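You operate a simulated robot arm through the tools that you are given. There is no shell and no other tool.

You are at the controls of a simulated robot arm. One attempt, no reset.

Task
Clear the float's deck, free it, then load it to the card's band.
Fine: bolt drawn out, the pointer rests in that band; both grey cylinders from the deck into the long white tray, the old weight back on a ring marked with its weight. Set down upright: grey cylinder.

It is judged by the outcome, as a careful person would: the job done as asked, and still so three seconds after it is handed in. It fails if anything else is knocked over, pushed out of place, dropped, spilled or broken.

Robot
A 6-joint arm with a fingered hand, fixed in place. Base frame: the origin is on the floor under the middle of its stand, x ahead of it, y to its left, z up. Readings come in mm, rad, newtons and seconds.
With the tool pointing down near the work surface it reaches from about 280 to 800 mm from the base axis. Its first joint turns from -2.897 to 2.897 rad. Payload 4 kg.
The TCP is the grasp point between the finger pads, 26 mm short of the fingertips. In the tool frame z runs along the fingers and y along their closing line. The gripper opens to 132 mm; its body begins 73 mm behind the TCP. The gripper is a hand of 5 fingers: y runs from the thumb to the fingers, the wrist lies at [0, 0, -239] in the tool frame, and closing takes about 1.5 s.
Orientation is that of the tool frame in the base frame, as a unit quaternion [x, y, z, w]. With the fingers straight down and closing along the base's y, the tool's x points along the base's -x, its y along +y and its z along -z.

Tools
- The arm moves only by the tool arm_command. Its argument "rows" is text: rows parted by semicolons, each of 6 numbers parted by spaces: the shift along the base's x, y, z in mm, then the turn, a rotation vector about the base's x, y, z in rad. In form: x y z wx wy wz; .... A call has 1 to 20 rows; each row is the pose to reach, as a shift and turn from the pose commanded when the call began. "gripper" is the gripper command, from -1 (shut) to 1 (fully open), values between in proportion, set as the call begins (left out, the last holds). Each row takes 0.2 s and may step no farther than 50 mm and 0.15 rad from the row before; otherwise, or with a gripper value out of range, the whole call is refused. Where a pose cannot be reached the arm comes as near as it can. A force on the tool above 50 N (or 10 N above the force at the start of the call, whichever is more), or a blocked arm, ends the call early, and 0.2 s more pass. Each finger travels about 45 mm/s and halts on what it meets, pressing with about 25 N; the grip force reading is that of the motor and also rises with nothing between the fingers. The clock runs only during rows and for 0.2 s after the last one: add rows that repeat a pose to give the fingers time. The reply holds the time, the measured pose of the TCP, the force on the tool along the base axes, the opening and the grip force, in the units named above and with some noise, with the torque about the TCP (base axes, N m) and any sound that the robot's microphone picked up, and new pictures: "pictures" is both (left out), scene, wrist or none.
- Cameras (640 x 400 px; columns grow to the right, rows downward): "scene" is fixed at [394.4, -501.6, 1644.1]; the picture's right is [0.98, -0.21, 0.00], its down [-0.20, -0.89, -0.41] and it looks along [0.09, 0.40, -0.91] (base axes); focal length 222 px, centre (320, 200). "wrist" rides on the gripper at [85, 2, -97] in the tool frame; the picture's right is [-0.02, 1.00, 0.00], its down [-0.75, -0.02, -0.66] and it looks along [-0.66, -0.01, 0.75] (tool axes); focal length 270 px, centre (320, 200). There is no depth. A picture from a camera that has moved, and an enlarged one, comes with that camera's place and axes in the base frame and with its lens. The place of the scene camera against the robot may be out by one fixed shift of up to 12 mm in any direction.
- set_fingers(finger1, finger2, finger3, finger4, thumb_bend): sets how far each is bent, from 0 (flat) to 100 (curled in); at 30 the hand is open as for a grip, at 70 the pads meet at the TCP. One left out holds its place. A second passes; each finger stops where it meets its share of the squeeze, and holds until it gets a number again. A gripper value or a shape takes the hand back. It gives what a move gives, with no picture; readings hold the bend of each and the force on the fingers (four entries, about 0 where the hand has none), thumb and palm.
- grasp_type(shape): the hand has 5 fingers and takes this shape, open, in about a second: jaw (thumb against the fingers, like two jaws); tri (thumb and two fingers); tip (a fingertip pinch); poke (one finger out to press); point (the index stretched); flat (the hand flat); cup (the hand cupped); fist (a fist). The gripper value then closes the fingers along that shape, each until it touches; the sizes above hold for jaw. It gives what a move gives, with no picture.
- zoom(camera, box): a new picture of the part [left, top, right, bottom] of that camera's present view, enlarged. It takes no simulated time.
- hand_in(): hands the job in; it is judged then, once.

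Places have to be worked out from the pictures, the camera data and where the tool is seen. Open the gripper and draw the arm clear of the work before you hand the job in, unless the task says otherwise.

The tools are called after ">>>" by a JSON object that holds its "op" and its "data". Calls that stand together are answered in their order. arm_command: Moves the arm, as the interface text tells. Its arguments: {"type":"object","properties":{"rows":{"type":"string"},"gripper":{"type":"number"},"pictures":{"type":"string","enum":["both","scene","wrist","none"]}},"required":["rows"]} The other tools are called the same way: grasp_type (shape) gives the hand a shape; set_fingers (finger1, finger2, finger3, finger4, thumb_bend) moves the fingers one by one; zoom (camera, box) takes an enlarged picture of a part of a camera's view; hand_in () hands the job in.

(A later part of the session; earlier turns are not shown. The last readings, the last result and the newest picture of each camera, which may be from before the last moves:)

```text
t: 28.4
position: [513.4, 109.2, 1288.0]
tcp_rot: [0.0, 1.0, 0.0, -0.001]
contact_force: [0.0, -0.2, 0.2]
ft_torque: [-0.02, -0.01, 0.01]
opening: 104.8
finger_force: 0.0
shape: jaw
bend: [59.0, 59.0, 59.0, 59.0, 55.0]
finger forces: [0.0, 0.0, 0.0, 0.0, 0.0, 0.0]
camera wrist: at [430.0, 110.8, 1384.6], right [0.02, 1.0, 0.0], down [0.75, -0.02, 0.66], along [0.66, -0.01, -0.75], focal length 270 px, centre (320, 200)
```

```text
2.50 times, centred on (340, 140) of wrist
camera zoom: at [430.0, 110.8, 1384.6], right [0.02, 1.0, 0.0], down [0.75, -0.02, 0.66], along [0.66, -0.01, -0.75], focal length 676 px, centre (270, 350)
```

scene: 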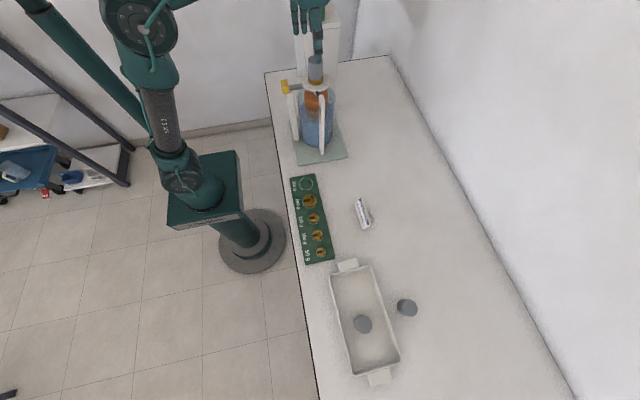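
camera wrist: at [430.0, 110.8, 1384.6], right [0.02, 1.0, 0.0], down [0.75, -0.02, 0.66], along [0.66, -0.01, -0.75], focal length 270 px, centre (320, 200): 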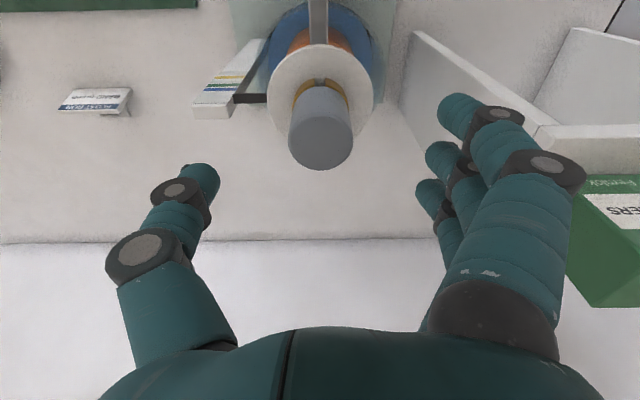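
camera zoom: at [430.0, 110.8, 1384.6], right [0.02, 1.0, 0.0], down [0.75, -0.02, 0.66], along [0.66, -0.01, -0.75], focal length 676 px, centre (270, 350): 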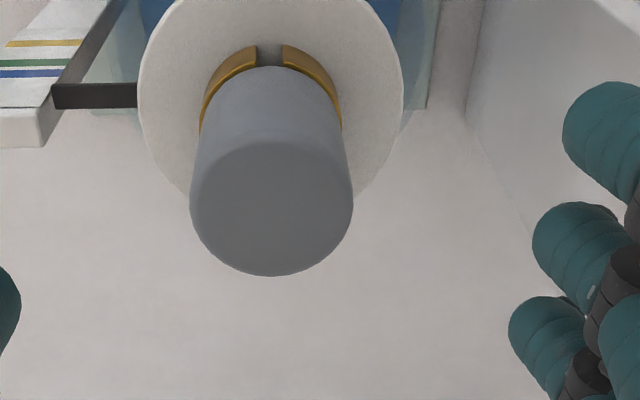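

The second cylinder's top is at z≈1234, centred at about (515, 110), and the hand is well aligned. I lower to TCP z≈1227 and close on it.

>>> {"op": "arm_command", "data": {"rows": "1 0 -25 0 0 0; 1 0 -45 0 0 0; 1 0 -60 0 0 0; 1 0 -60 0 0 0", "pictures": "wrist"}}

>>> {"op": "arm_command", "data": {"rows": "0 0 0 0 0 0; 0 0 0 0 0 0; 0 0 0 0 0 0; 0 0 0 0 0 0; 0 0 0 0 0 0; 0 0 0 0 0 0; 0 0 0 0 0 0; 0 0 0 0 0 0", "gripper": -1, "pictures": "both"}}

>>> {"op": "zoom", "data": {"camera": "scene", "box": [280, 20, 360, 120]}}

```text
t: 29.4
position: [513.5, 108.2, 1229.3]
tcp_rot: [-0.001, 1.0, 0.002, 0.001]
contact_force: [0.8, -0.8, 0.2]
ft_torque: [0.02, 0.01, -0.01]
opening: 104.9
finger_force: 0.1
shape: jaw
bend: [59.0, 59.0, 59.0, 59.0, 55.0]
finger forces: [0.0, 0.0, 0.0, 0.1, 0.0, 0.0]
camera wrist: at [429.7, 109.4, 1325.1], right [0.02, 1.0, 0.0], down [0.75, -0.01, 0.66], along [0.66, -0.01, -0.75], focal length 270 px, centre (320, 200)
```

wrist: 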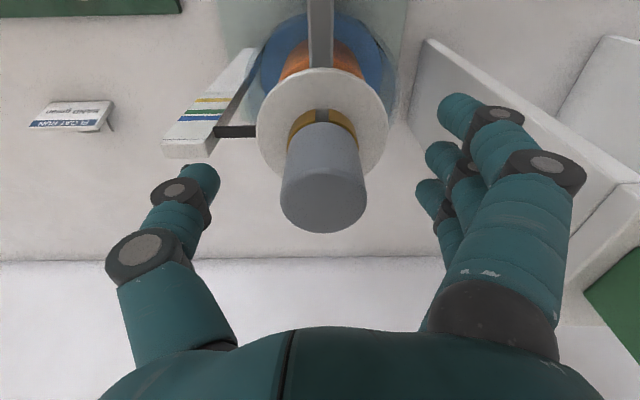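

```text
t: 31.2
position: [514.0, 108.6, 1228.6]
tcp_rot: [-0.001, 1.0, 0.001, 0.0]
contact_force: [-0.3, -0.5, 1.0]
ft_torque: [0.0, 0.01, 0.01]
opening: 20.0
finger_force: 24.9
shape: jaw
bend: [66.0, 73.0, 73.0, 65.0, 71.0]
finger forces: [0.0, 8.0, 9.2, 1.8, 19.6, 0.0]
camera wrist: at [429.7, 109.3, 1325.3], right [0.02, 1.0, 0.0], down [0.75, -0.02, 0.66], along [0.66, -0.01, -0.75], focal length 270 px, centre (320, 200)
```

scene: 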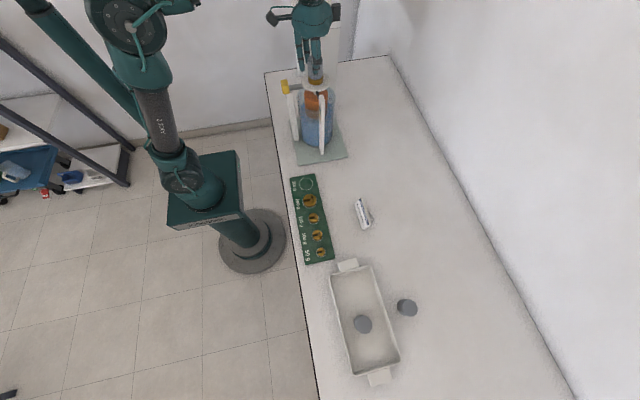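
wrist: 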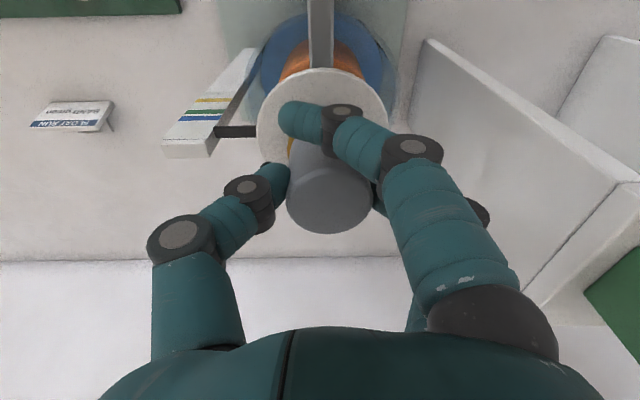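

```text
4.00 times, centred on (320, 70) of scene
camera zoom: at [394.4, -501.6, 1644.1], right [0.98, -0.21, 0.0], down [-0.2, -0.89, -0.41], along [0.09, 0.4, -0.91], focal length 886 px, centre (320, 720)
```

zoom: 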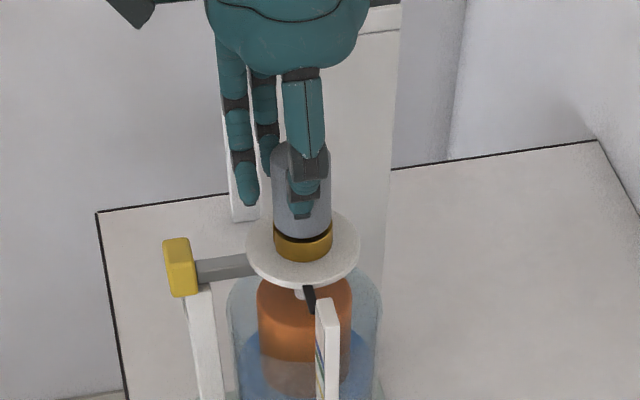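

The grip is on the cylinder, with the fingertips above the gold weight. I lift it clear.

>>> {"op": "arm_command", "data": {"rows": "0 0 8 0 0 0; 0 0 20 0 0 0; 0 0 45 0 0 0; 0 0 70 0 0 0; 0 0 70 0 0 0", "pictures": "both"}}

>>> {"op": "zoom", "data": {"camera": "scene", "box": [280, 20, 360, 120]}}

>>> {"op": "zoom", "data": {"camera": "wrist", "box": [180, 20, 420, 180]}}

```text
t: 32.4
position: [514.1, 108.6, 1300.6]
tcp_rot: [-0.001, 1.0, 0.001, 0.0]
contact_force: [-0.1, -0.3, -2.3]
ft_torque: [-0.01, -0.01, 0.04]
opening: 19.5
finger_force: 25.1
shape: jaw
bend: [66.0, 72.0, 73.0, 65.0, 71.0]
finger forces: [0.1, 8.3, 9.4, 1.7, 18.7, 0.1]
camera wrist: at [429.9, 108.8, 1396.1], right [0.02, 1.0, 0.0], down [0.75, -0.01, 0.66], along [0.66, -0.01, -0.75], focal length 270 px, centre (320, 200)
```

scene: 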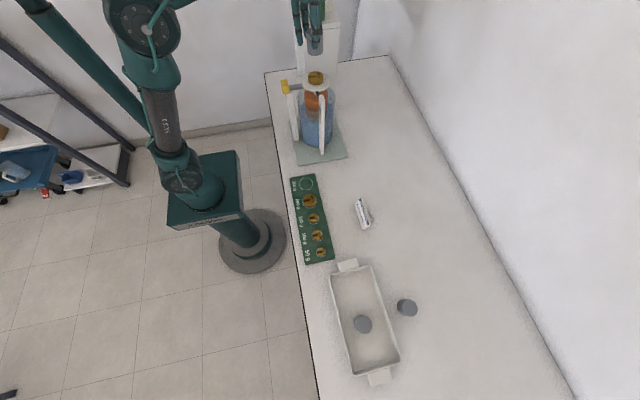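
wrist: 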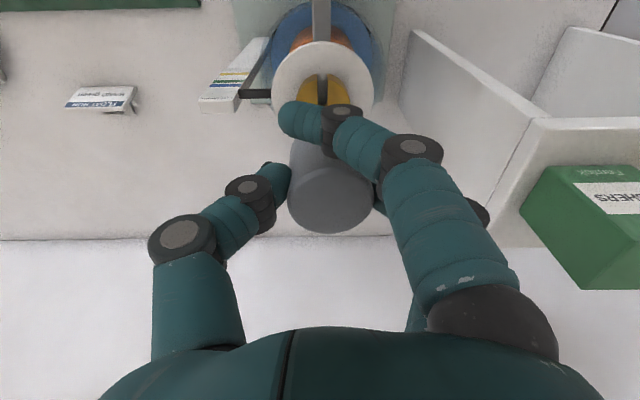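

```text
4.00 times, centred on (320, 70) of scene
camera zoom: at [394.4, -501.6, 1644.1], right [0.98, -0.21, 0.0], down [-0.2, -0.89, -0.41], along [0.09, 0.4, -0.91], focal length 886 px, centre (320, 720)
```

zoom: 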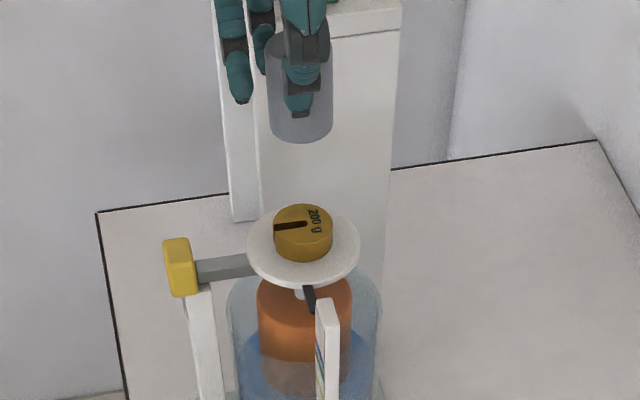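

```text
2.50 times, centred on (300, 100) of wrist
camera zoom: at [429.9, 108.8, 1396.1], right [0.02, 1.0, 0.0], down [0.75, -0.01, 0.66], along [0.66, -0.01, -0.75], focal length 676 px, centre (370, 450)
```

zoom: 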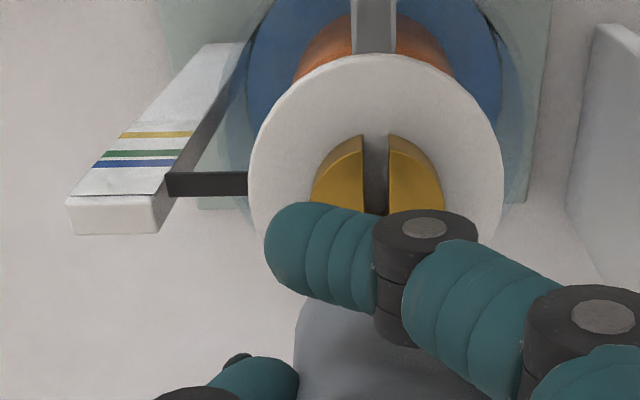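

The old weight is clearly a 200 g with its slot facing the robot. I carry the second cylinder to hover over the near half of the tray at about (507, −510, 1050).

>>> {"op": "arm_command", "data": {"rows": "-2 -45 0 0 0 0; -4 -90 0 0 0 0; -6 -135 -5 0 0 0; -7 -175 -30 0 0 0; -7 -215 -58 0 0 0; -7 -255 -86 0 0 0; -7 -295 -114 0 0 0; -7 -335 -142 0 0 0; -7 -375 -170 0 0 0; -7 -415 -195 0 0 0; -7 -460 -215 0 0 0; -7 -505 -230 0 0 0; -7 -550 -240 0 0 0; -7 -590 -245 0 0 0; -7 -619 -250 0 0 0; -7 -619 -250 0 0 0", "pictures": "both"}}

```text
t: 35.8
position: [506.9, -506.9, 1050.4]
tcp_rot: [-0.001, 1.0, 0.001, 0.0]
contact_force: [-0.1, -0.8, -1.9]
ft_torque: [0.0, 0.0, -0.02]
opening: 19.3
finger_force: 25.3
shape: jaw
bend: [66.0, 72.0, 72.0, 65.0, 71.0]
finger forces: [0.0, 7.6, 9.6, 2.1, 18.7, 0.0]
camera wrist: at [422.3, -506.5, 1145.4], right [0.02, 1.0, 0.0], down [0.75, -0.01, 0.66], along [0.66, -0.01, -0.75], focal length 270 px, centre (320, 200)
```

scene: 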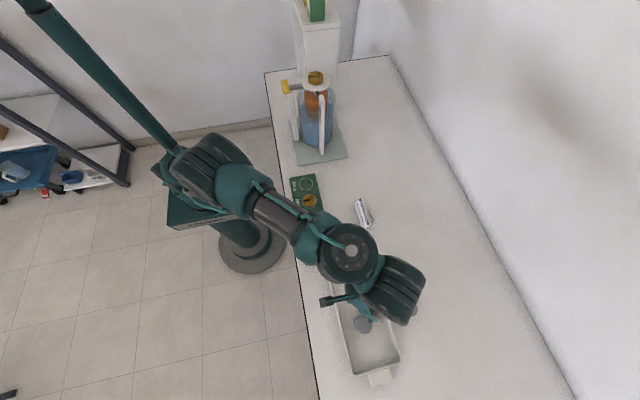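
wrist: 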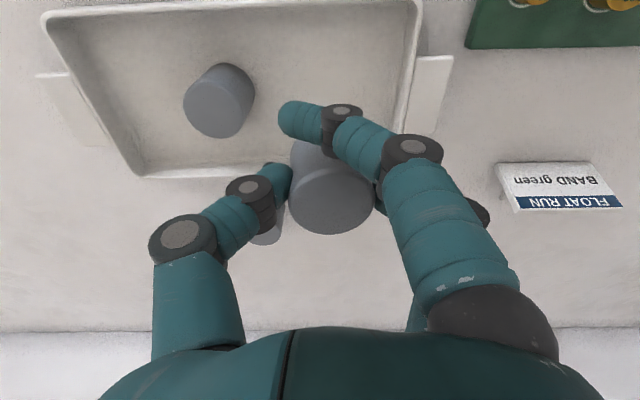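

The tray's near wall is at y≈−440, and the first cylinder at about (499, −585) leaves room. I nudge slightly toward +x/+y, then lower to just above the floor.

>>> {"op": "arm_command", "data": {"rows": "6 3 -20 0 0 0; 6 3 -50 0 0 0; 6 3 -75 0 0 0; 6 3 -88 0 0 0; 6 3 -88 0 0 0", "pictures": "wrist"}}

```text
t: 37.0
position: [512.3, -504.4, 960.6]
tcp_rot: [-0.001, 1.0, 0.001, 0.0]
contact_force: [0.7, 0.3, -2.5]
ft_torque: [0.0, 0.02, -0.01]
opening: 19.1
finger_force: 24.7
shape: jaw
bend: [66.0, 72.0, 72.0, 65.0, 71.0]
finger forces: [0.1, 7.6, 9.7, 2.2, 18.5, 0.0]
camera wrist: at [428.7, -504.5, 1056.7], right [0.02, 1.0, 0.0], down [0.75, -0.01, 0.66], along [0.66, -0.01, -0.75], focal length 270 px, centre (320, 200)
```

wrist: 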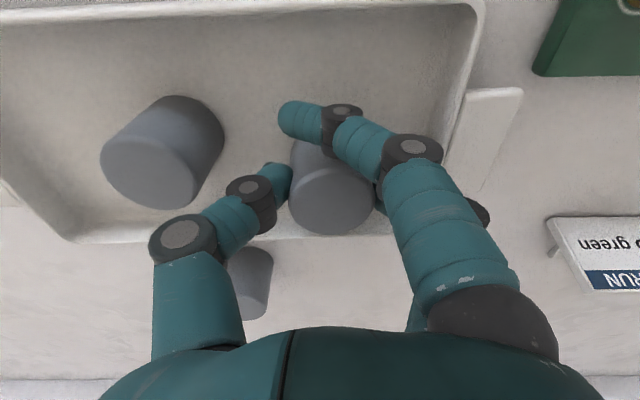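

>>> {"op": "arm_command", "data": {"rows": "0 2 -3 0 0 0; 0 2 -5 0 0 0; 0 2 -5 0 0 0", "pictures": "none"}}

>>> {"op": "arm_command", "data": {"rows": "0 0 -2 0 0 0; 0 0 -3 0 0 0; 0 0 -3 0 0 0", "pictures": "none"}}

```text
t: 37.8
position: [512.9, -504.6, 956.6]
tcp_rot: [-0.001, 1.0, -0.001, 0.001]
contact_force: [1.3, -1.1, 8.7]
ft_torque: [0.12, -0.01, -0.02]
opening: 19.1
finger_force: 24.8
shape: jaw
bend: [66.0, 72.0, 73.0, 66.0, 71.0]
finger forces: [0.0, 8.0, 9.8, 2.7, 20.5, 0.1]
```

```text
t: 38.6
position: [513.0, -504.7, 954.7]
tcp_rot: [-0.001, 1.0, -0.002, 0.001]
contact_force: [3.6, -4.2, 25.7]
ft_torque: [0.18, -0.12, 0.01]
opening: 20.2
finger_force: 24.7
shape: jaw
bend: [66.0, 73.0, 74.0, 67.0, 72.0]
finger forces: [0.0, 10.0, 10.9, 4.6, 25.0, 0.0]
```

Touchdown is confirmed (25 N now). I back off 2 mm and open the hand only a little, to stay clear of the first cylinder.

>>> {"op": "arm_command", "data": {"rows": "0 0 2 0 0 0; 0 0 3 0 0 0", "pictures": "none"}}

>>> {"op": "arm_command", "data": {"rows": "0 0 0 0 0 0; 0 0 0 0 0 0; 0 0 0 0 0 0; 0 0 0 0 0 0; 0 0 0 0 0 0", "gripper": -0.35, "pictures": "wrist"}}

```text
t: 39.2
position: [512.2, -502.9, 954.5]
tcp_rot: [0.0, 1.0, 0.001, -0.001]
contact_force: [2.3, -0.8, 11.3]
ft_torque: [0.18, -0.08, -0.05]
opening: 20.3
finger_force: 25.1
shape: jaw
bend: [66.0, 73.0, 73.0, 66.0, 72.0]
finger forces: [0.0, 9.7, 10.9, 4.7, 21.3, 0.0]
```

```text
t: 40.4
position: [512.1, -505.5, 955.2]
tcp_rot: [-0.001, 1.0, 0.001, 0.0]
contact_force: [-0.6, 0.4, 0.0]
ft_torque: [-0.02, -0.01, -0.03]
opening: 42.3
finger_force: 0.0
shape: jaw
bend: [73.0, 74.0, 73.0, 73.0, 70.0]
finger forces: [0.0, 0.0, 0.3, 0.0, 0.1, 0.0]
camera wrist: at [428.3, -503.0, 1051.7], right [0.02, 1.0, 0.0], down [0.75, -0.02, 0.66], along [0.66, -0.01, -0.75], focal length 270 px, centre (320, 200)
```

wrist: 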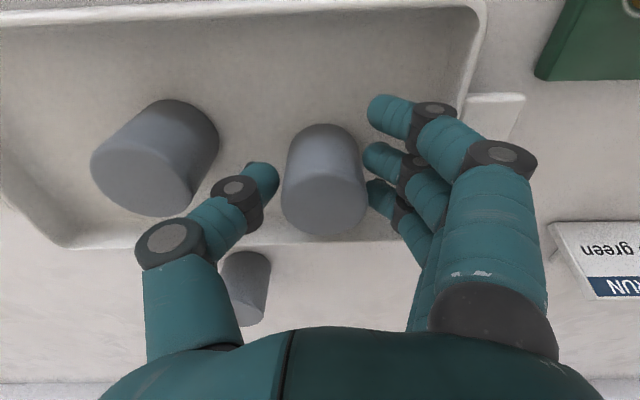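

Both cylinders are standing in the tray. I open a touch more for a safe gap, then lift straight up slowly.

>>> {"op": "arm_command", "data": {"rows": "0 0 0 0 0 0; 0 0 0 0 0 0; 0 0 8 0 0 0; 0 0 20 0 0 0; 0 0 38 0 0 0; 0 0 60 0 0 0; 0 0 90 0 0 0; 0 0 120 0 0 0; 0 0 120 0 0 0", "gripper": -0.27, "pictures": "both"}}

>>> {"op": "zoom", "data": {"camera": "scene", "box": [310, 250, 450, 390]}}

```text
t: 42.4
position: [515.6, -504.8, 1075.9]
tcp_rot: [-0.001, 1.0, 0.0, 0.0]
contact_force: [0.3, -0.1, 0.0]
ft_torque: [0.03, -0.02, 0.01]
opening: 47.6
finger_force: 0.0
shape: jaw
bend: [73.0, 74.0, 73.0, 73.0, 70.0]
finger forces: [0.0, 0.0, 0.1, 0.0, 0.0, 0.0]
camera wrist: at [430.0, -503.5, 1172.1], right [0.02, 1.0, 0.0], down [0.75, -0.02, 0.66], along [0.66, -0.01, -0.75], focal length 270 px, centre (320, 200)
```

scene: 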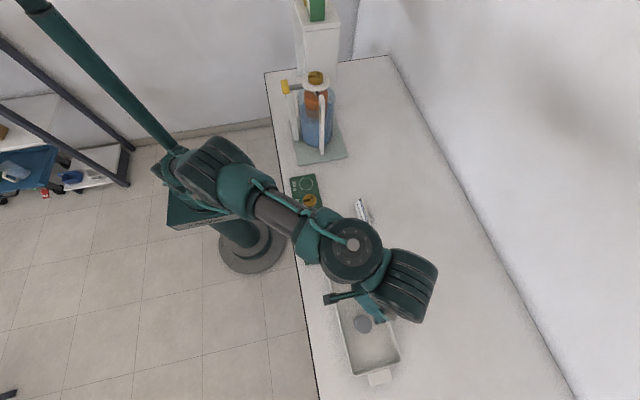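
wrist: 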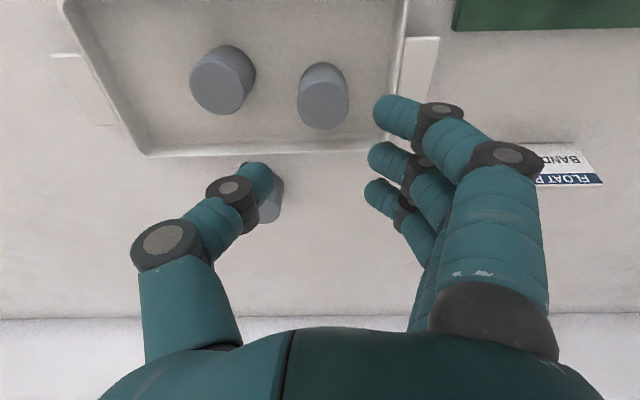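

```text
2.86 times, centred on (380, 320) of scene
camera zoom: at [394.4, -501.6, 1644.1], right [0.98, -0.21, 0.0], down [-0.2, -0.89, -0.41], along [0.09, 0.4, -0.91], focal length 633 px, centre (149, -143)
```

zoom: 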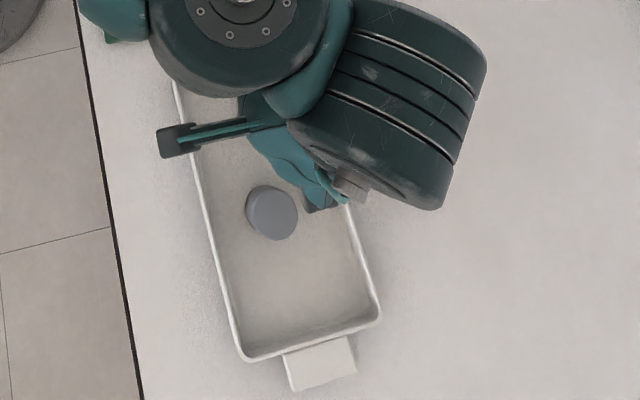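

Both grey cylinders stand in the tray. Next is the old 200 g weight, so I return above the deck with the hand open to measure it.

>>> {"op": "arm_command", "data": {"rows": "0 45 10 0 0 0; 0 90 25 0 0 0; 0 135 40 0 0 0; 0 180 55 0 0 0; 0 225 72 0 0 0; 0 270 90 0 0 0; 1 315 108 0 0 0; 1 360 126 0 0 0; 1 405 145 0 0 0; 1 450 165 0 0 0; 2 495 180 0 0 0; 2 540 180 0 0 0; 2 585 180 0 0 0; 2 613 175 0 0 0; 2 613 165 0 0 0; 2 613 165 0 0 0", "gripper": 0.6, "pictures": "both"}}

>>> {"op": "zoom", "data": {"camera": "wrist", "box": [180, 20, 420, 180]}}

>>> {"op": "zoom", "data": {"camera": "scene", "box": [280, 50, 360, 120]}}

```text
t: 45.8
position: [513.3, 108.1, 1242.6]
tcp_rot: [0.0, 1.0, 0.001, 0.0]
contact_force: [0.2, 0.7, 0.2]
ft_torque: [0.03, 0.0, 0.02]
opening: 104.9
finger_force: 0.1
shape: jaw
bend: [59.0, 59.0, 59.0, 59.0, 55.0]
finger forces: [0.1, 0.0, 0.1, 0.0, 0.0, 0.0]
camera wrist: at [430.5, 109.4, 1338.7], right [0.02, 1.0, 0.0], down [0.75, -0.02, 0.66], along [0.66, -0.01, -0.75], focal length 270 px, centre (320, 200)
```

scene: 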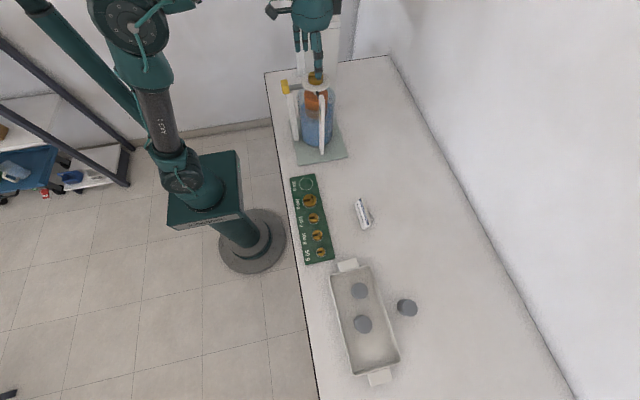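
wrist: 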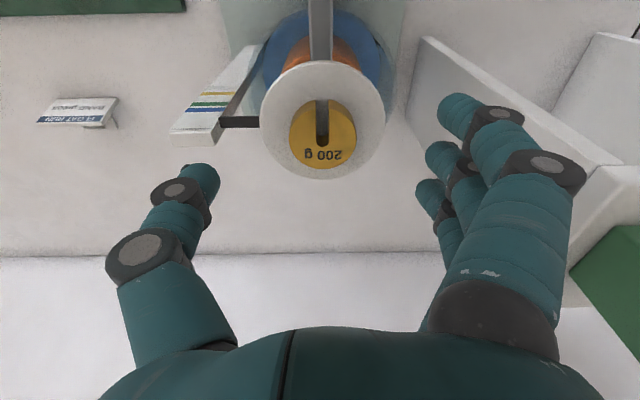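

```text
2.50 times, centred on (300, 100) of wrist
camera zoom: at [430.5, 109.4, 1338.7], right [0.02, 1.0, 0.0], down [0.75, -0.02, 0.66], along [0.66, -0.01, -0.75], focal length 676 px, centre (370, 450)
```

zoom: 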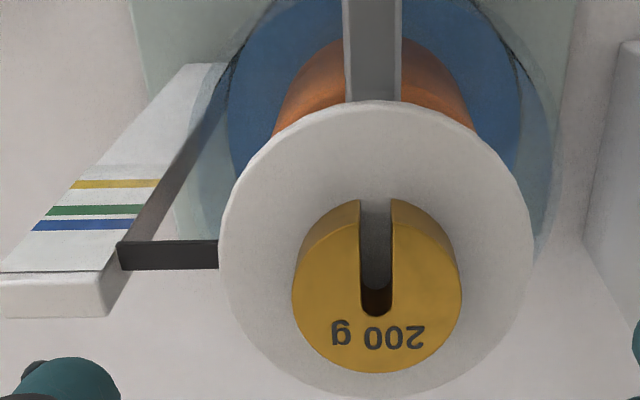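

```text
5.71 times, centred on (320, 85) of scene
camera zoom: at [394.4, -501.6, 1644.1], right [0.98, -0.21, 0.0], down [-0.2, -0.89, -0.41], along [0.09, 0.4, -0.91], focal length 1266 px, centre (320, 857)
```

zoom: 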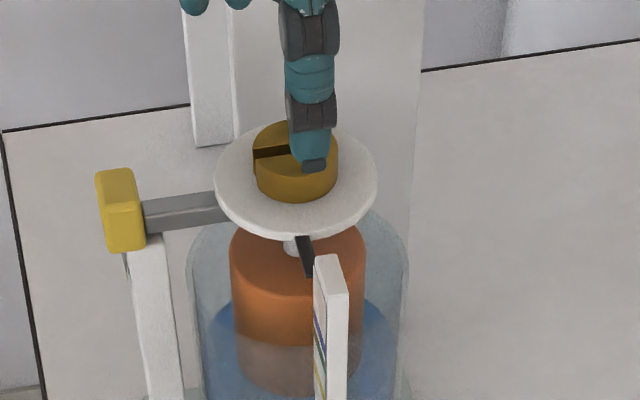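

The old 200 g weight is ~43 mm wide and ~27 mm tall on the deck (deck top z≈1156, centre ≈(515, 110)). I lower so the fingertips are a few mm above the deck and check.

>>> {"op": "arm_command", "data": {"rows": "1.5 1.5 -20 0 0 0; 1.5 1.5 -38 0 0 0; 1.5 1.5 -51 0 0 0; 1.5 1.5 -51 0 0 0", "pictures": "both"}}

>>> {"op": "zoom", "data": {"camera": "scene", "box": [280, 50, 360, 120]}}

```text
t: 46.8
position: [516.7, 109.8, 1191.2]
tcp_rot: [-0.001, 1.0, 0.002, 0.001]
contact_force: [0.5, 0.2, -0.3]
ft_torque: [0.0, 0.01, 0.01]
opening: 105.0
finger_force: 0.0
shape: jaw
bend: [59.0, 59.0, 59.0, 59.0, 55.0]
finger forces: [0.1, 0.0, 0.1, 0.0, 0.0, 0.0]
camera wrist: at [431.9, 110.7, 1287.2], right [0.02, 1.0, 0.0], down [0.75, -0.02, 0.66], along [0.66, -0.01, -0.75], focal length 270 px, centre (320, 200)
```

scene: 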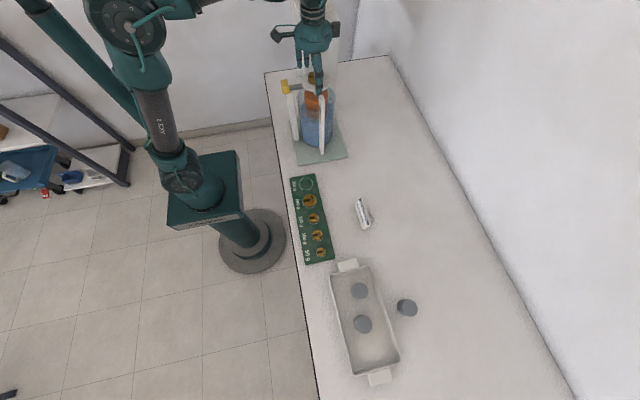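
wrist: 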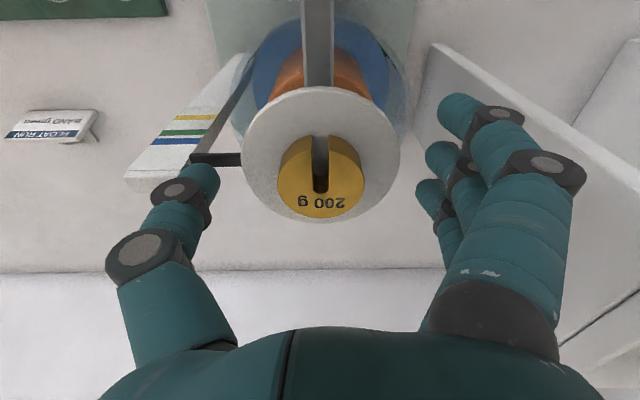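

```text
5.71 times, centred on (320, 85) of scene
camera zoom: at [394.4, -501.6, 1644.1], right [0.98, -0.21, 0.0], down [-0.2, -0.89, -0.41], along [0.09, 0.4, -0.91], focal length 1266 px, centre (320, 857)
```

zoom: 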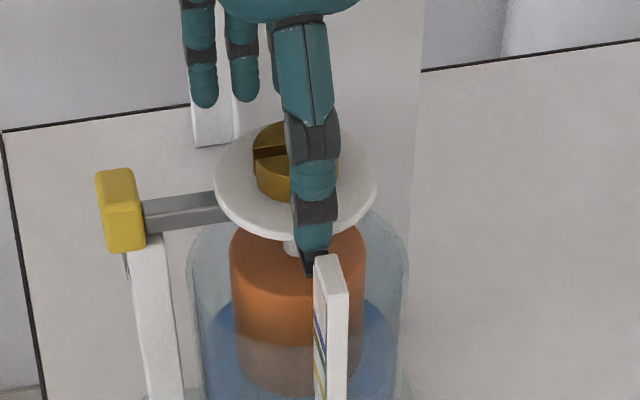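

The fingertips are about 8 mm above the deck. I close on the old weight.

>>> {"op": "arm_command", "data": {"rows": "0 0 0 0 0 0; 0 0 0 0 0 0; 0 0 0 0 0 0; 0 0 0 0 0 0; 0 0 0 0 0 0; 0 0 0 0 0 0; 0 0 0 0 0 0", "gripper": -1, "pictures": "both"}}

>>> {"op": "zoom", "data": {"camera": "scene", "box": [280, 50, 360, 120]}}

>>> {"op": "zoom", "data": {"camera": "wrist", "box": [200, 60, 440, 240]}}

```text
t: 48.4
position: [517.4, 109.6, 1191.1]
tcp_rot: [-0.001, 1.0, 0.001, 0.001]
contact_force: [-0.1, -0.7, 2.1]
ft_torque: [0.09, -0.02, 0.04]
opening: 23.4
finger_force: 21.0
shape: jaw
bend: [65.0, 73.0, 73.0, 65.0, 70.0]
finger forces: [0.0, 7.7, 8.0, 0.1, 16.6, 0.0]
camera wrist: at [431.9, 110.6, 1287.3], right [0.02, 1.0, 0.0], down [0.75, -0.02, 0.66], along [0.66, -0.01, -0.75], focal length 270 px, centre (320, 200)
```

scene: 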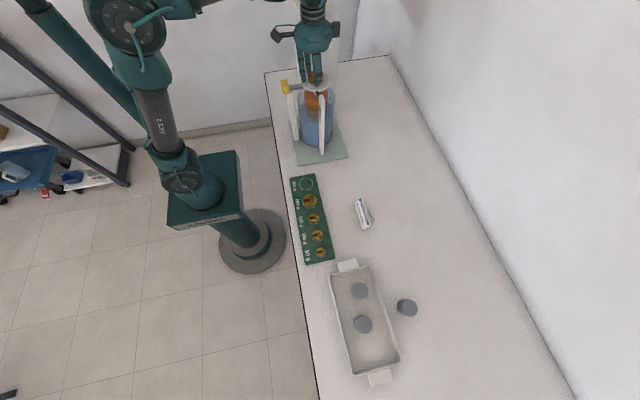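
wrist: 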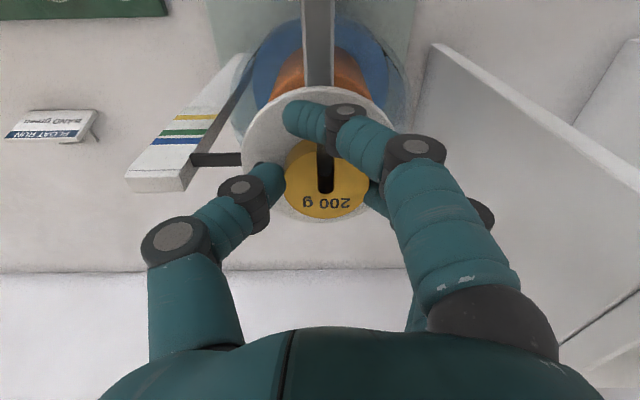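

```text
5.71 times, centred on (320, 85) of scene
camera zoom: at [394.4, -501.6, 1644.1], right [0.98, -0.21, 0.0], down [-0.2, -0.89, -0.41], along [0.09, 0.4, -0.91], focal length 1266 px, centre (320, 857)
```

zoom: 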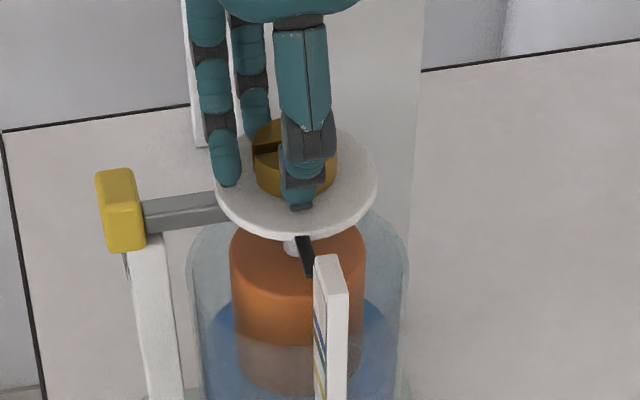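

```text
2.22 times, centred on (320, 150) of wrist
camera zoom: at [431.9, 110.6, 1287.3], right [0.02, 1.0, 0.0], down [0.75, -0.02, 0.66], along [0.66, -0.01, -0.75], focal length 601 px, centre (320, 311)
```

zoom: 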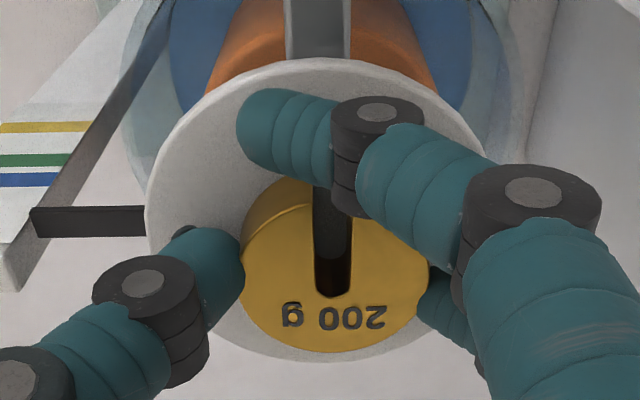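

The weight is held by the thumb and two middle fingers (≈16 N). I lift it off the deck.

>>> {"op": "arm_command", "data": {"rows": "0 0 5 0 0 0; 0 0 15 0 0 0; 0 0 35 0 0 0; 0 0 60 0 0 0; 0 0 60 0 0 0", "pictures": "both"}}

>>> {"op": "zoom", "data": {"camera": "wrist", "box": [180, 60, 440, 240]}}

```text
t: 49.6
position: [516.9, 109.0, 1250.4]
tcp_rot: [-0.001, 1.0, 0.001, 0.0]
contact_force: [0.3, 0.0, -1.6]
ft_torque: [0.0, 0.0, -0.01]
opening: 22.1
finger_force: 24.9
shape: jaw
bend: [66.0, 72.0, 72.0, 66.0, 71.0]
finger forces: [0.0, 9.7, 9.8, 0.0, 19.2, 0.1]
camera wrist: at [432.2, 110.9, 1346.5], right [0.02, 1.0, 0.0], down [0.75, -0.01, 0.66], along [0.66, -0.01, -0.75], focal length 270 px, centre (320, 200)
```

scene: 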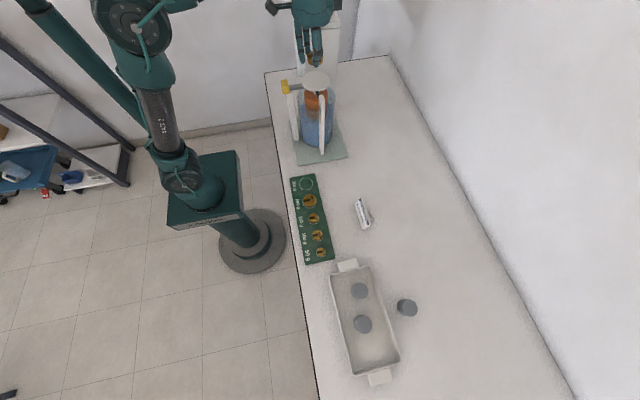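
wrist: 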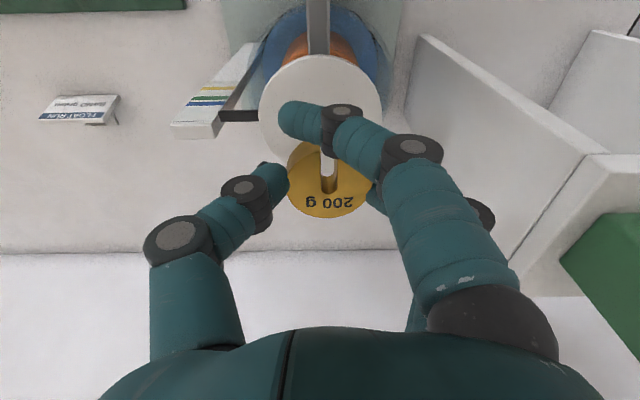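

```text
2.22 times, centred on (310, 150) of wrist
camera zoom: at [432.2, 110.9, 1346.5], right [0.02, 1.0, 0.0], down [0.75, -0.01, 0.66], along [0.66, -0.01, -0.75], focal length 601 px, centre (342, 311)
```

zoom: 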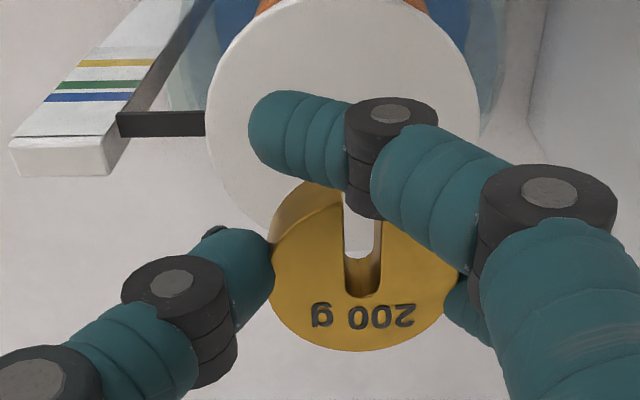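

The weight is level in the hand and the deck is clear. I carry it to above the empty 200 g ring, turning the hand −90° on the way so the fingers will open along x, away from the neighbouring weights.

>>> {"op": "arm_command", "data": {"rows": "-5 -25 0 0 0 -0.13; -10 -55 0 0 0 -0.26; -15 -90 0 0 0 -0.39; -22 -125 0 0 0 -0.52; -30 -155 -20 0 0 -0.65; -40 -180 -50 0 0 -0.78; -50 -200 -85 0 0 -0.91; -60 -215 -120 0 0 -1.04; -70 -220 -150 0 0 -1.17; -80 -221.5 -175 0 0 -1.30; -88.5 -221.5 -190 0 0 -1.43; -88.5 -221.5 -190 0 0 -1.571; -88.5 -221.5 -190 0 0 -1.571", "pictures": "both"}}

```text
t: 52.4
position: [428.4, -112.3, 1061.3]
tcp_rot: [0.707, 0.707, 0.001, 0.0]
contact_force: [0.3, -0.7, -2.1]
ft_torque: [0.01, 0.01, -0.03]
opening: 22.0
finger_force: 24.8
shape: jaw
bend: [66.0, 72.0, 72.0, 66.0, 71.0]
finger forces: [0.0, 9.8, 10.2, 0.0, 18.6, 0.0]
camera wrist: at [430.2, -27.1, 1156.5], right [1.0, -0.02, 0.0], down [-0.02, -0.75, 0.66], along [-0.01, -0.66, -0.75], focal length 270 px, centre (320, 200)
```

scene: 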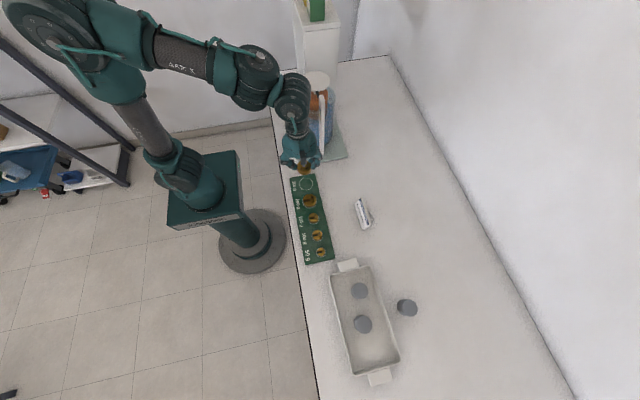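
wrist: 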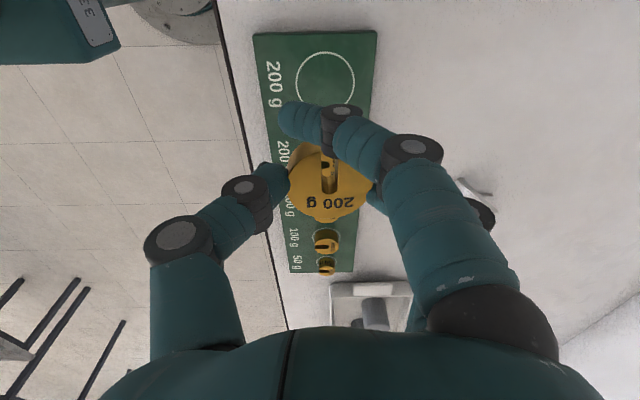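

>>> {"op": "zoom", "data": {"camera": "wrist", "box": [240, 20, 420, 240]}}

```text
1.82 times, centred on (330, 130) of wrist
camera zoom: at [430.2, -27.1, 1156.5], right [1.0, -0.02, 0.0], down [-0.02, -0.75, 0.66], along [-0.01, -0.66, -0.75], focal length 491 px, centre (302, 327)
```

zoom: 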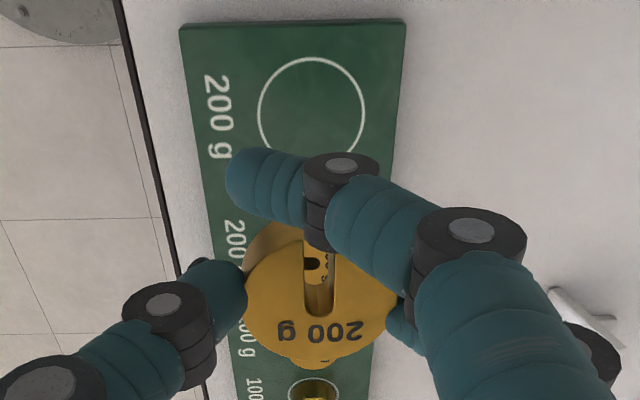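

The empty ring is at about (434.7, −104.5). In the same camera frame the weight in hand needs to shift about +1 in x and +5 in y. I align and lower to just above the board.

>>> {"op": "arm_command", "data": {"rows": "1 5 -30 0 0 0; 1 5 -65 0 0 0; 1 5 -90 0 0 0; 1 5 -100 0 0 0; 1 5 -100 0 0 0", "pictures": "both"}}

>>> {"op": "zoom", "data": {"camera": "wrist", "box": [220, 20, 440, 240]}}

>>> {"op": "zoom", "data": {"camera": "scene", "box": [270, 150, 370, 230]}}

```text
t: 53.6
position: [428.5, -104.8, 960.6]
tcp_rot: [0.707, 0.707, 0.001, 0.001]
contact_force: [-0.5, -0.5, -2.8]
ft_torque: [0.02, 0.01, 0.01]
opening: 22.1
finger_force: 24.7
shape: jaw
bend: [66.0, 72.0, 72.0, 66.0, 71.0]
finger forces: [0.0, 9.9, 10.3, 0.1, 18.6, 0.1]
camera wrist: at [430.3, -21.2, 1056.0], right [1.0, -0.02, 0.0], down [-0.01, -0.75, 0.66], along [-0.01, -0.66, -0.75], focal length 270 px, centre (320, 200)
```

scene: 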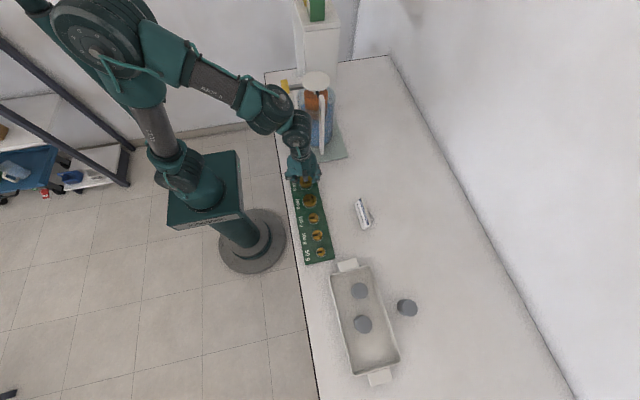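
wrist: 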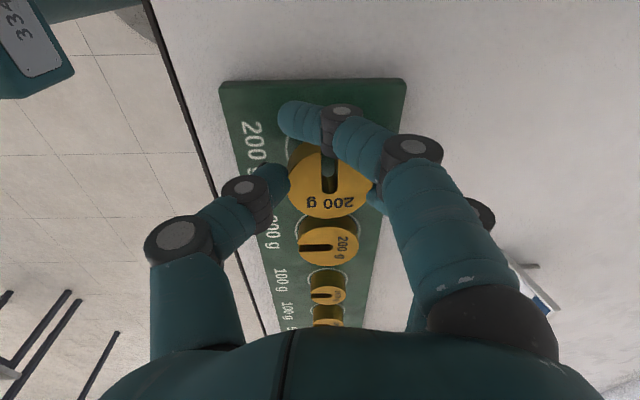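

```text
1.82 times, centred on (330, 130) of wrist
camera zoom: at [430.3, -21.2, 1056.0], right [1.0, -0.02, 0.0], down [-0.01, -0.75, 0.66], along [-0.01, -0.66, -0.75], focal length 491 px, centre (302, 327)
```

zoom: 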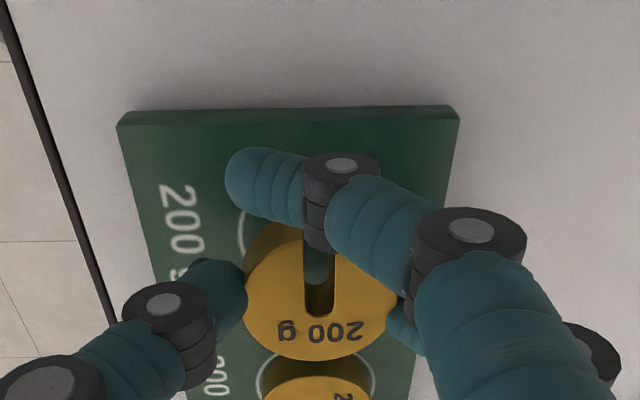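

```text
5.00 times, centred on (320, 190) of scene
camera zoom: at [394.4, -501.6, 1644.1], right [0.98, -0.21, 0.0], down [-0.2, -0.89, -0.41], along [0.09, 0.4, -0.91], focal length 1108 px, centre (320, 250)
```

zoom: 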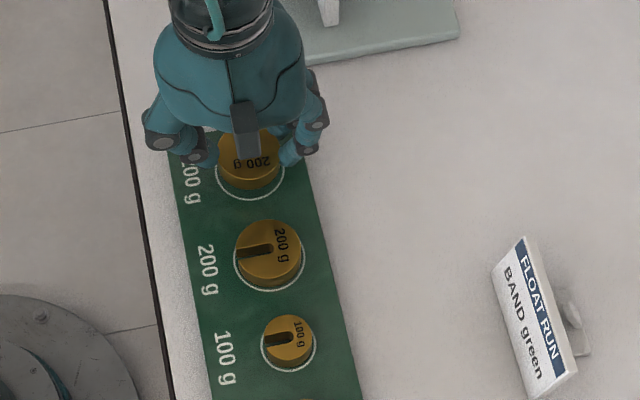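

Comparing the ring and the weight in both views, it needs about +1.5 mm more in y. I apply that and lower to the board while watching the force.

>>> {"op": "arm_command", "data": {"rows": "0 1.5 -4 0 0 0; 0 1.5 -8 0 0 0; 0 1.5 -8 0 0 0", "pictures": "none"}}

>>> {"op": "arm_command", "data": {"rows": "0 0 -2 0 0 0; 0 0 -4 0 0 0; 0 0 -4 0 0 0", "pictures": "none"}}

```text
t: 54.4
position: [429.1, -104.4, 952.1]
tcp_rot: [0.706, 0.708, 0.001, -0.001]
contact_force: [0.4, -0.2, -1.4]
ft_torque: [0.0, -0.02, 0.0]
opening: 22.1
finger_force: 24.7
shape: jaw
bend: [66.0, 72.0, 72.0, 66.0, 71.0]
finger forces: [0.0, 9.9, 10.1, 0.1, 18.6, 0.1]
```

```text
t: 55.2
position: [429.5, -104.6, 949.2]
tcp_rot: [0.706, 0.708, 0.0, 0.001]
contact_force: [0.4, -0.1, -1.6]
ft_torque: [0.01, 0.01, -0.02]
opening: 21.9
finger_force: 24.9
shape: jaw
bend: [66.0, 72.0, 72.0, 66.0, 71.0]
finger forces: [0.0, 9.9, 10.2, 0.0, 18.6, 0.1]
```

>>> {"op": "arm_command", "data": {"rows": "0 0 -2 0 0 0; 0 0 -3 0 0 0; 0 0 -3 0 0 0", "pictures": "none"}}

```text
t: 56.0
position: [430.6, -105.0, 944.8]
tcp_rot: [0.706, 0.708, 0.0, 0.001]
contact_force: [0.6, -0.4, -1.6]
ft_torque: [-0.01, 0.02, 0.0]
opening: 22.1
finger_force: 24.6
shape: jaw
bend: [66.0, 72.0, 72.0, 66.0, 71.0]
finger forces: [0.0, 9.9, 10.2, 0.0, 18.6, 0.0]
```

No contact yet at z≈945. I continue down in small steps.

>>> {"op": "arm_command", "data": {"rows": "0 0 -2 0 0 0; 0 0 -3 0 0 0; 0 0 -3 0 0 0", "pictures": "wrist"}}

```text
t: 56.8
position: [429.6, -105.4, 942.2]
tcp_rot: [0.707, 0.708, 0.002, 0.0]
contact_force: [-2.7, -0.1, 13.0]
ft_torque: [-0.01, -0.31, -0.02]
opening: 22.6
finger_force: 25.5
shape: jaw
bend: [66.0, 73.0, 73.0, 66.0, 71.0]
finger forces: [0.1, 10.7, 10.8, 0.1, 23.3, 0.0]
camera wrist: at [431.4, -20.5, 1038.4], right [1.0, -0.02, 0.0], down [-0.02, -0.75, 0.66], along [-0.01, -0.66, -0.75], focal length 270 px, centre (320, 200)
```

wrist: 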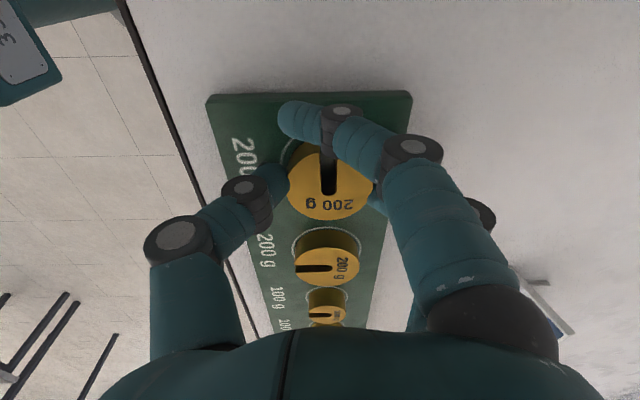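

The weight is on its ring (13 N). I release it and look.

>>> {"op": "arm_command", "data": {"rows": "0 0 1 0 0 0; 0 0 1 0 0 0; 0 0 1 0 0 0; 0 0 1 0 0 0; 0 0 1 0 0 0; 0 0 1 0 0 0", "gripper": 0.2, "pictures": "none"}}

>>> {"op": "arm_command", "data": {"rows": "0 0 10 0 0 0; 0 0 30 0 0 0; 0 0 60 0 0 0; 0 0 90 0 0 0; 0 0 90 0 0 0", "pictures": "both"}}

>>> {"op": "zoom", "data": {"camera": "wrist", "box": [220, 20, 440, 240]}}

>>> {"op": "zoom", "data": {"camera": "scene", "box": [270, 150, 370, 230]}}

```text
t: 58.2
position: [429.0, -104.1, 943.2]
tcp_rot: [0.707, 0.707, 0.0, 0.0]
contact_force: [0.7, -0.9, -0.1]
ft_torque: [-0.03, 0.01, -0.01]
opening: 78.9
finger_force: 0.0
shape: jaw
bend: [71.0, 71.0, 71.0, 71.0, 69.0]
finger forces: [0.1, 0.0, 0.0, 0.0, 0.0, 0.0]
```

```text
t: 59.4
position: [429.7, -105.8, 1034.1]
tcp_rot: [0.706, 0.708, 0.001, 0.001]
contact_force: [-1.1, 0.0, 0.2]
ft_torque: [0.0, 0.02, 0.0]
opening: 79.0
finger_force: 0.1
shape: jaw
bend: [71.0, 71.0, 71.0, 71.0, 69.0]
finger forces: [0.0, 0.0, 0.0, 0.0, 0.1, 0.0]
camera wrist: at [431.4, -20.4, 1129.7], right [1.0, -0.02, 0.0], down [-0.02, -0.75, 0.66], along [-0.01, -0.66, -0.75], focal length 270 px, centre (320, 200)
```

scene: 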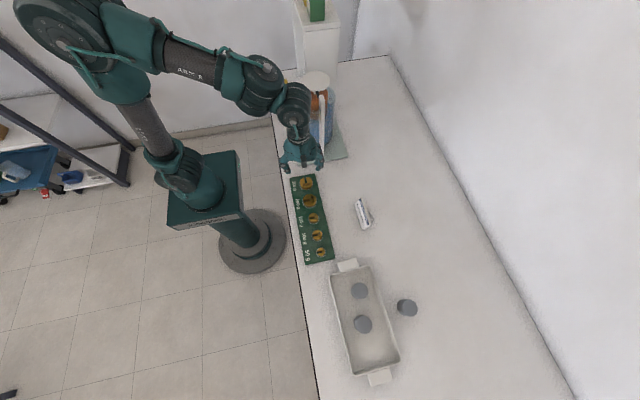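
wrist: 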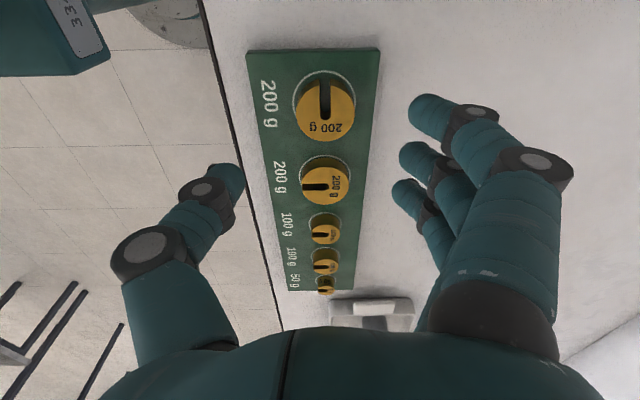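

```text
1.82 times, centred on (330, 130) of wrist
camera zoom: at [431.4, -20.4, 1129.7], right [1.0, -0.02, 0.0], down [-0.02, -0.75, 0.66], along [-0.01, -0.66, -0.75], focal length 491 px, centre (302, 327)
```

zoom: 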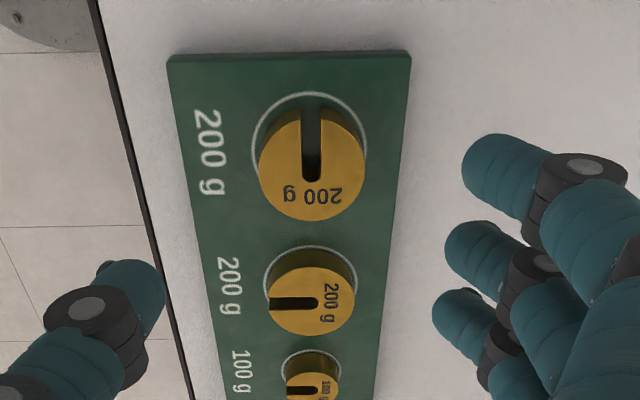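

```text
5.00 times, centred on (320, 190) of scene
camera zoom: at [394.4, -501.6, 1644.1], right [0.98, -0.21, 0.0], down [-0.2, -0.89, -0.41], along [0.09, 0.4, -0.91], focal length 1108 px, centre (320, 250)
```

zoom: 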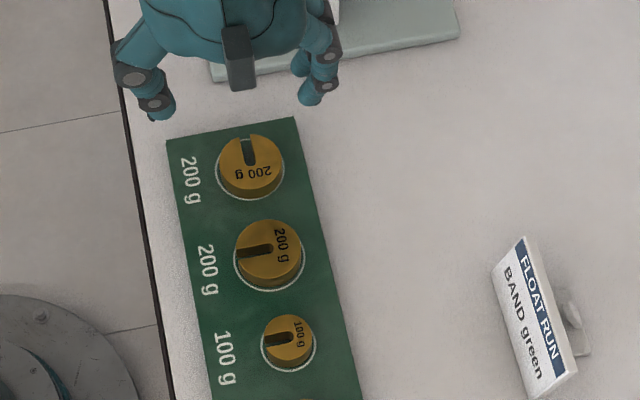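

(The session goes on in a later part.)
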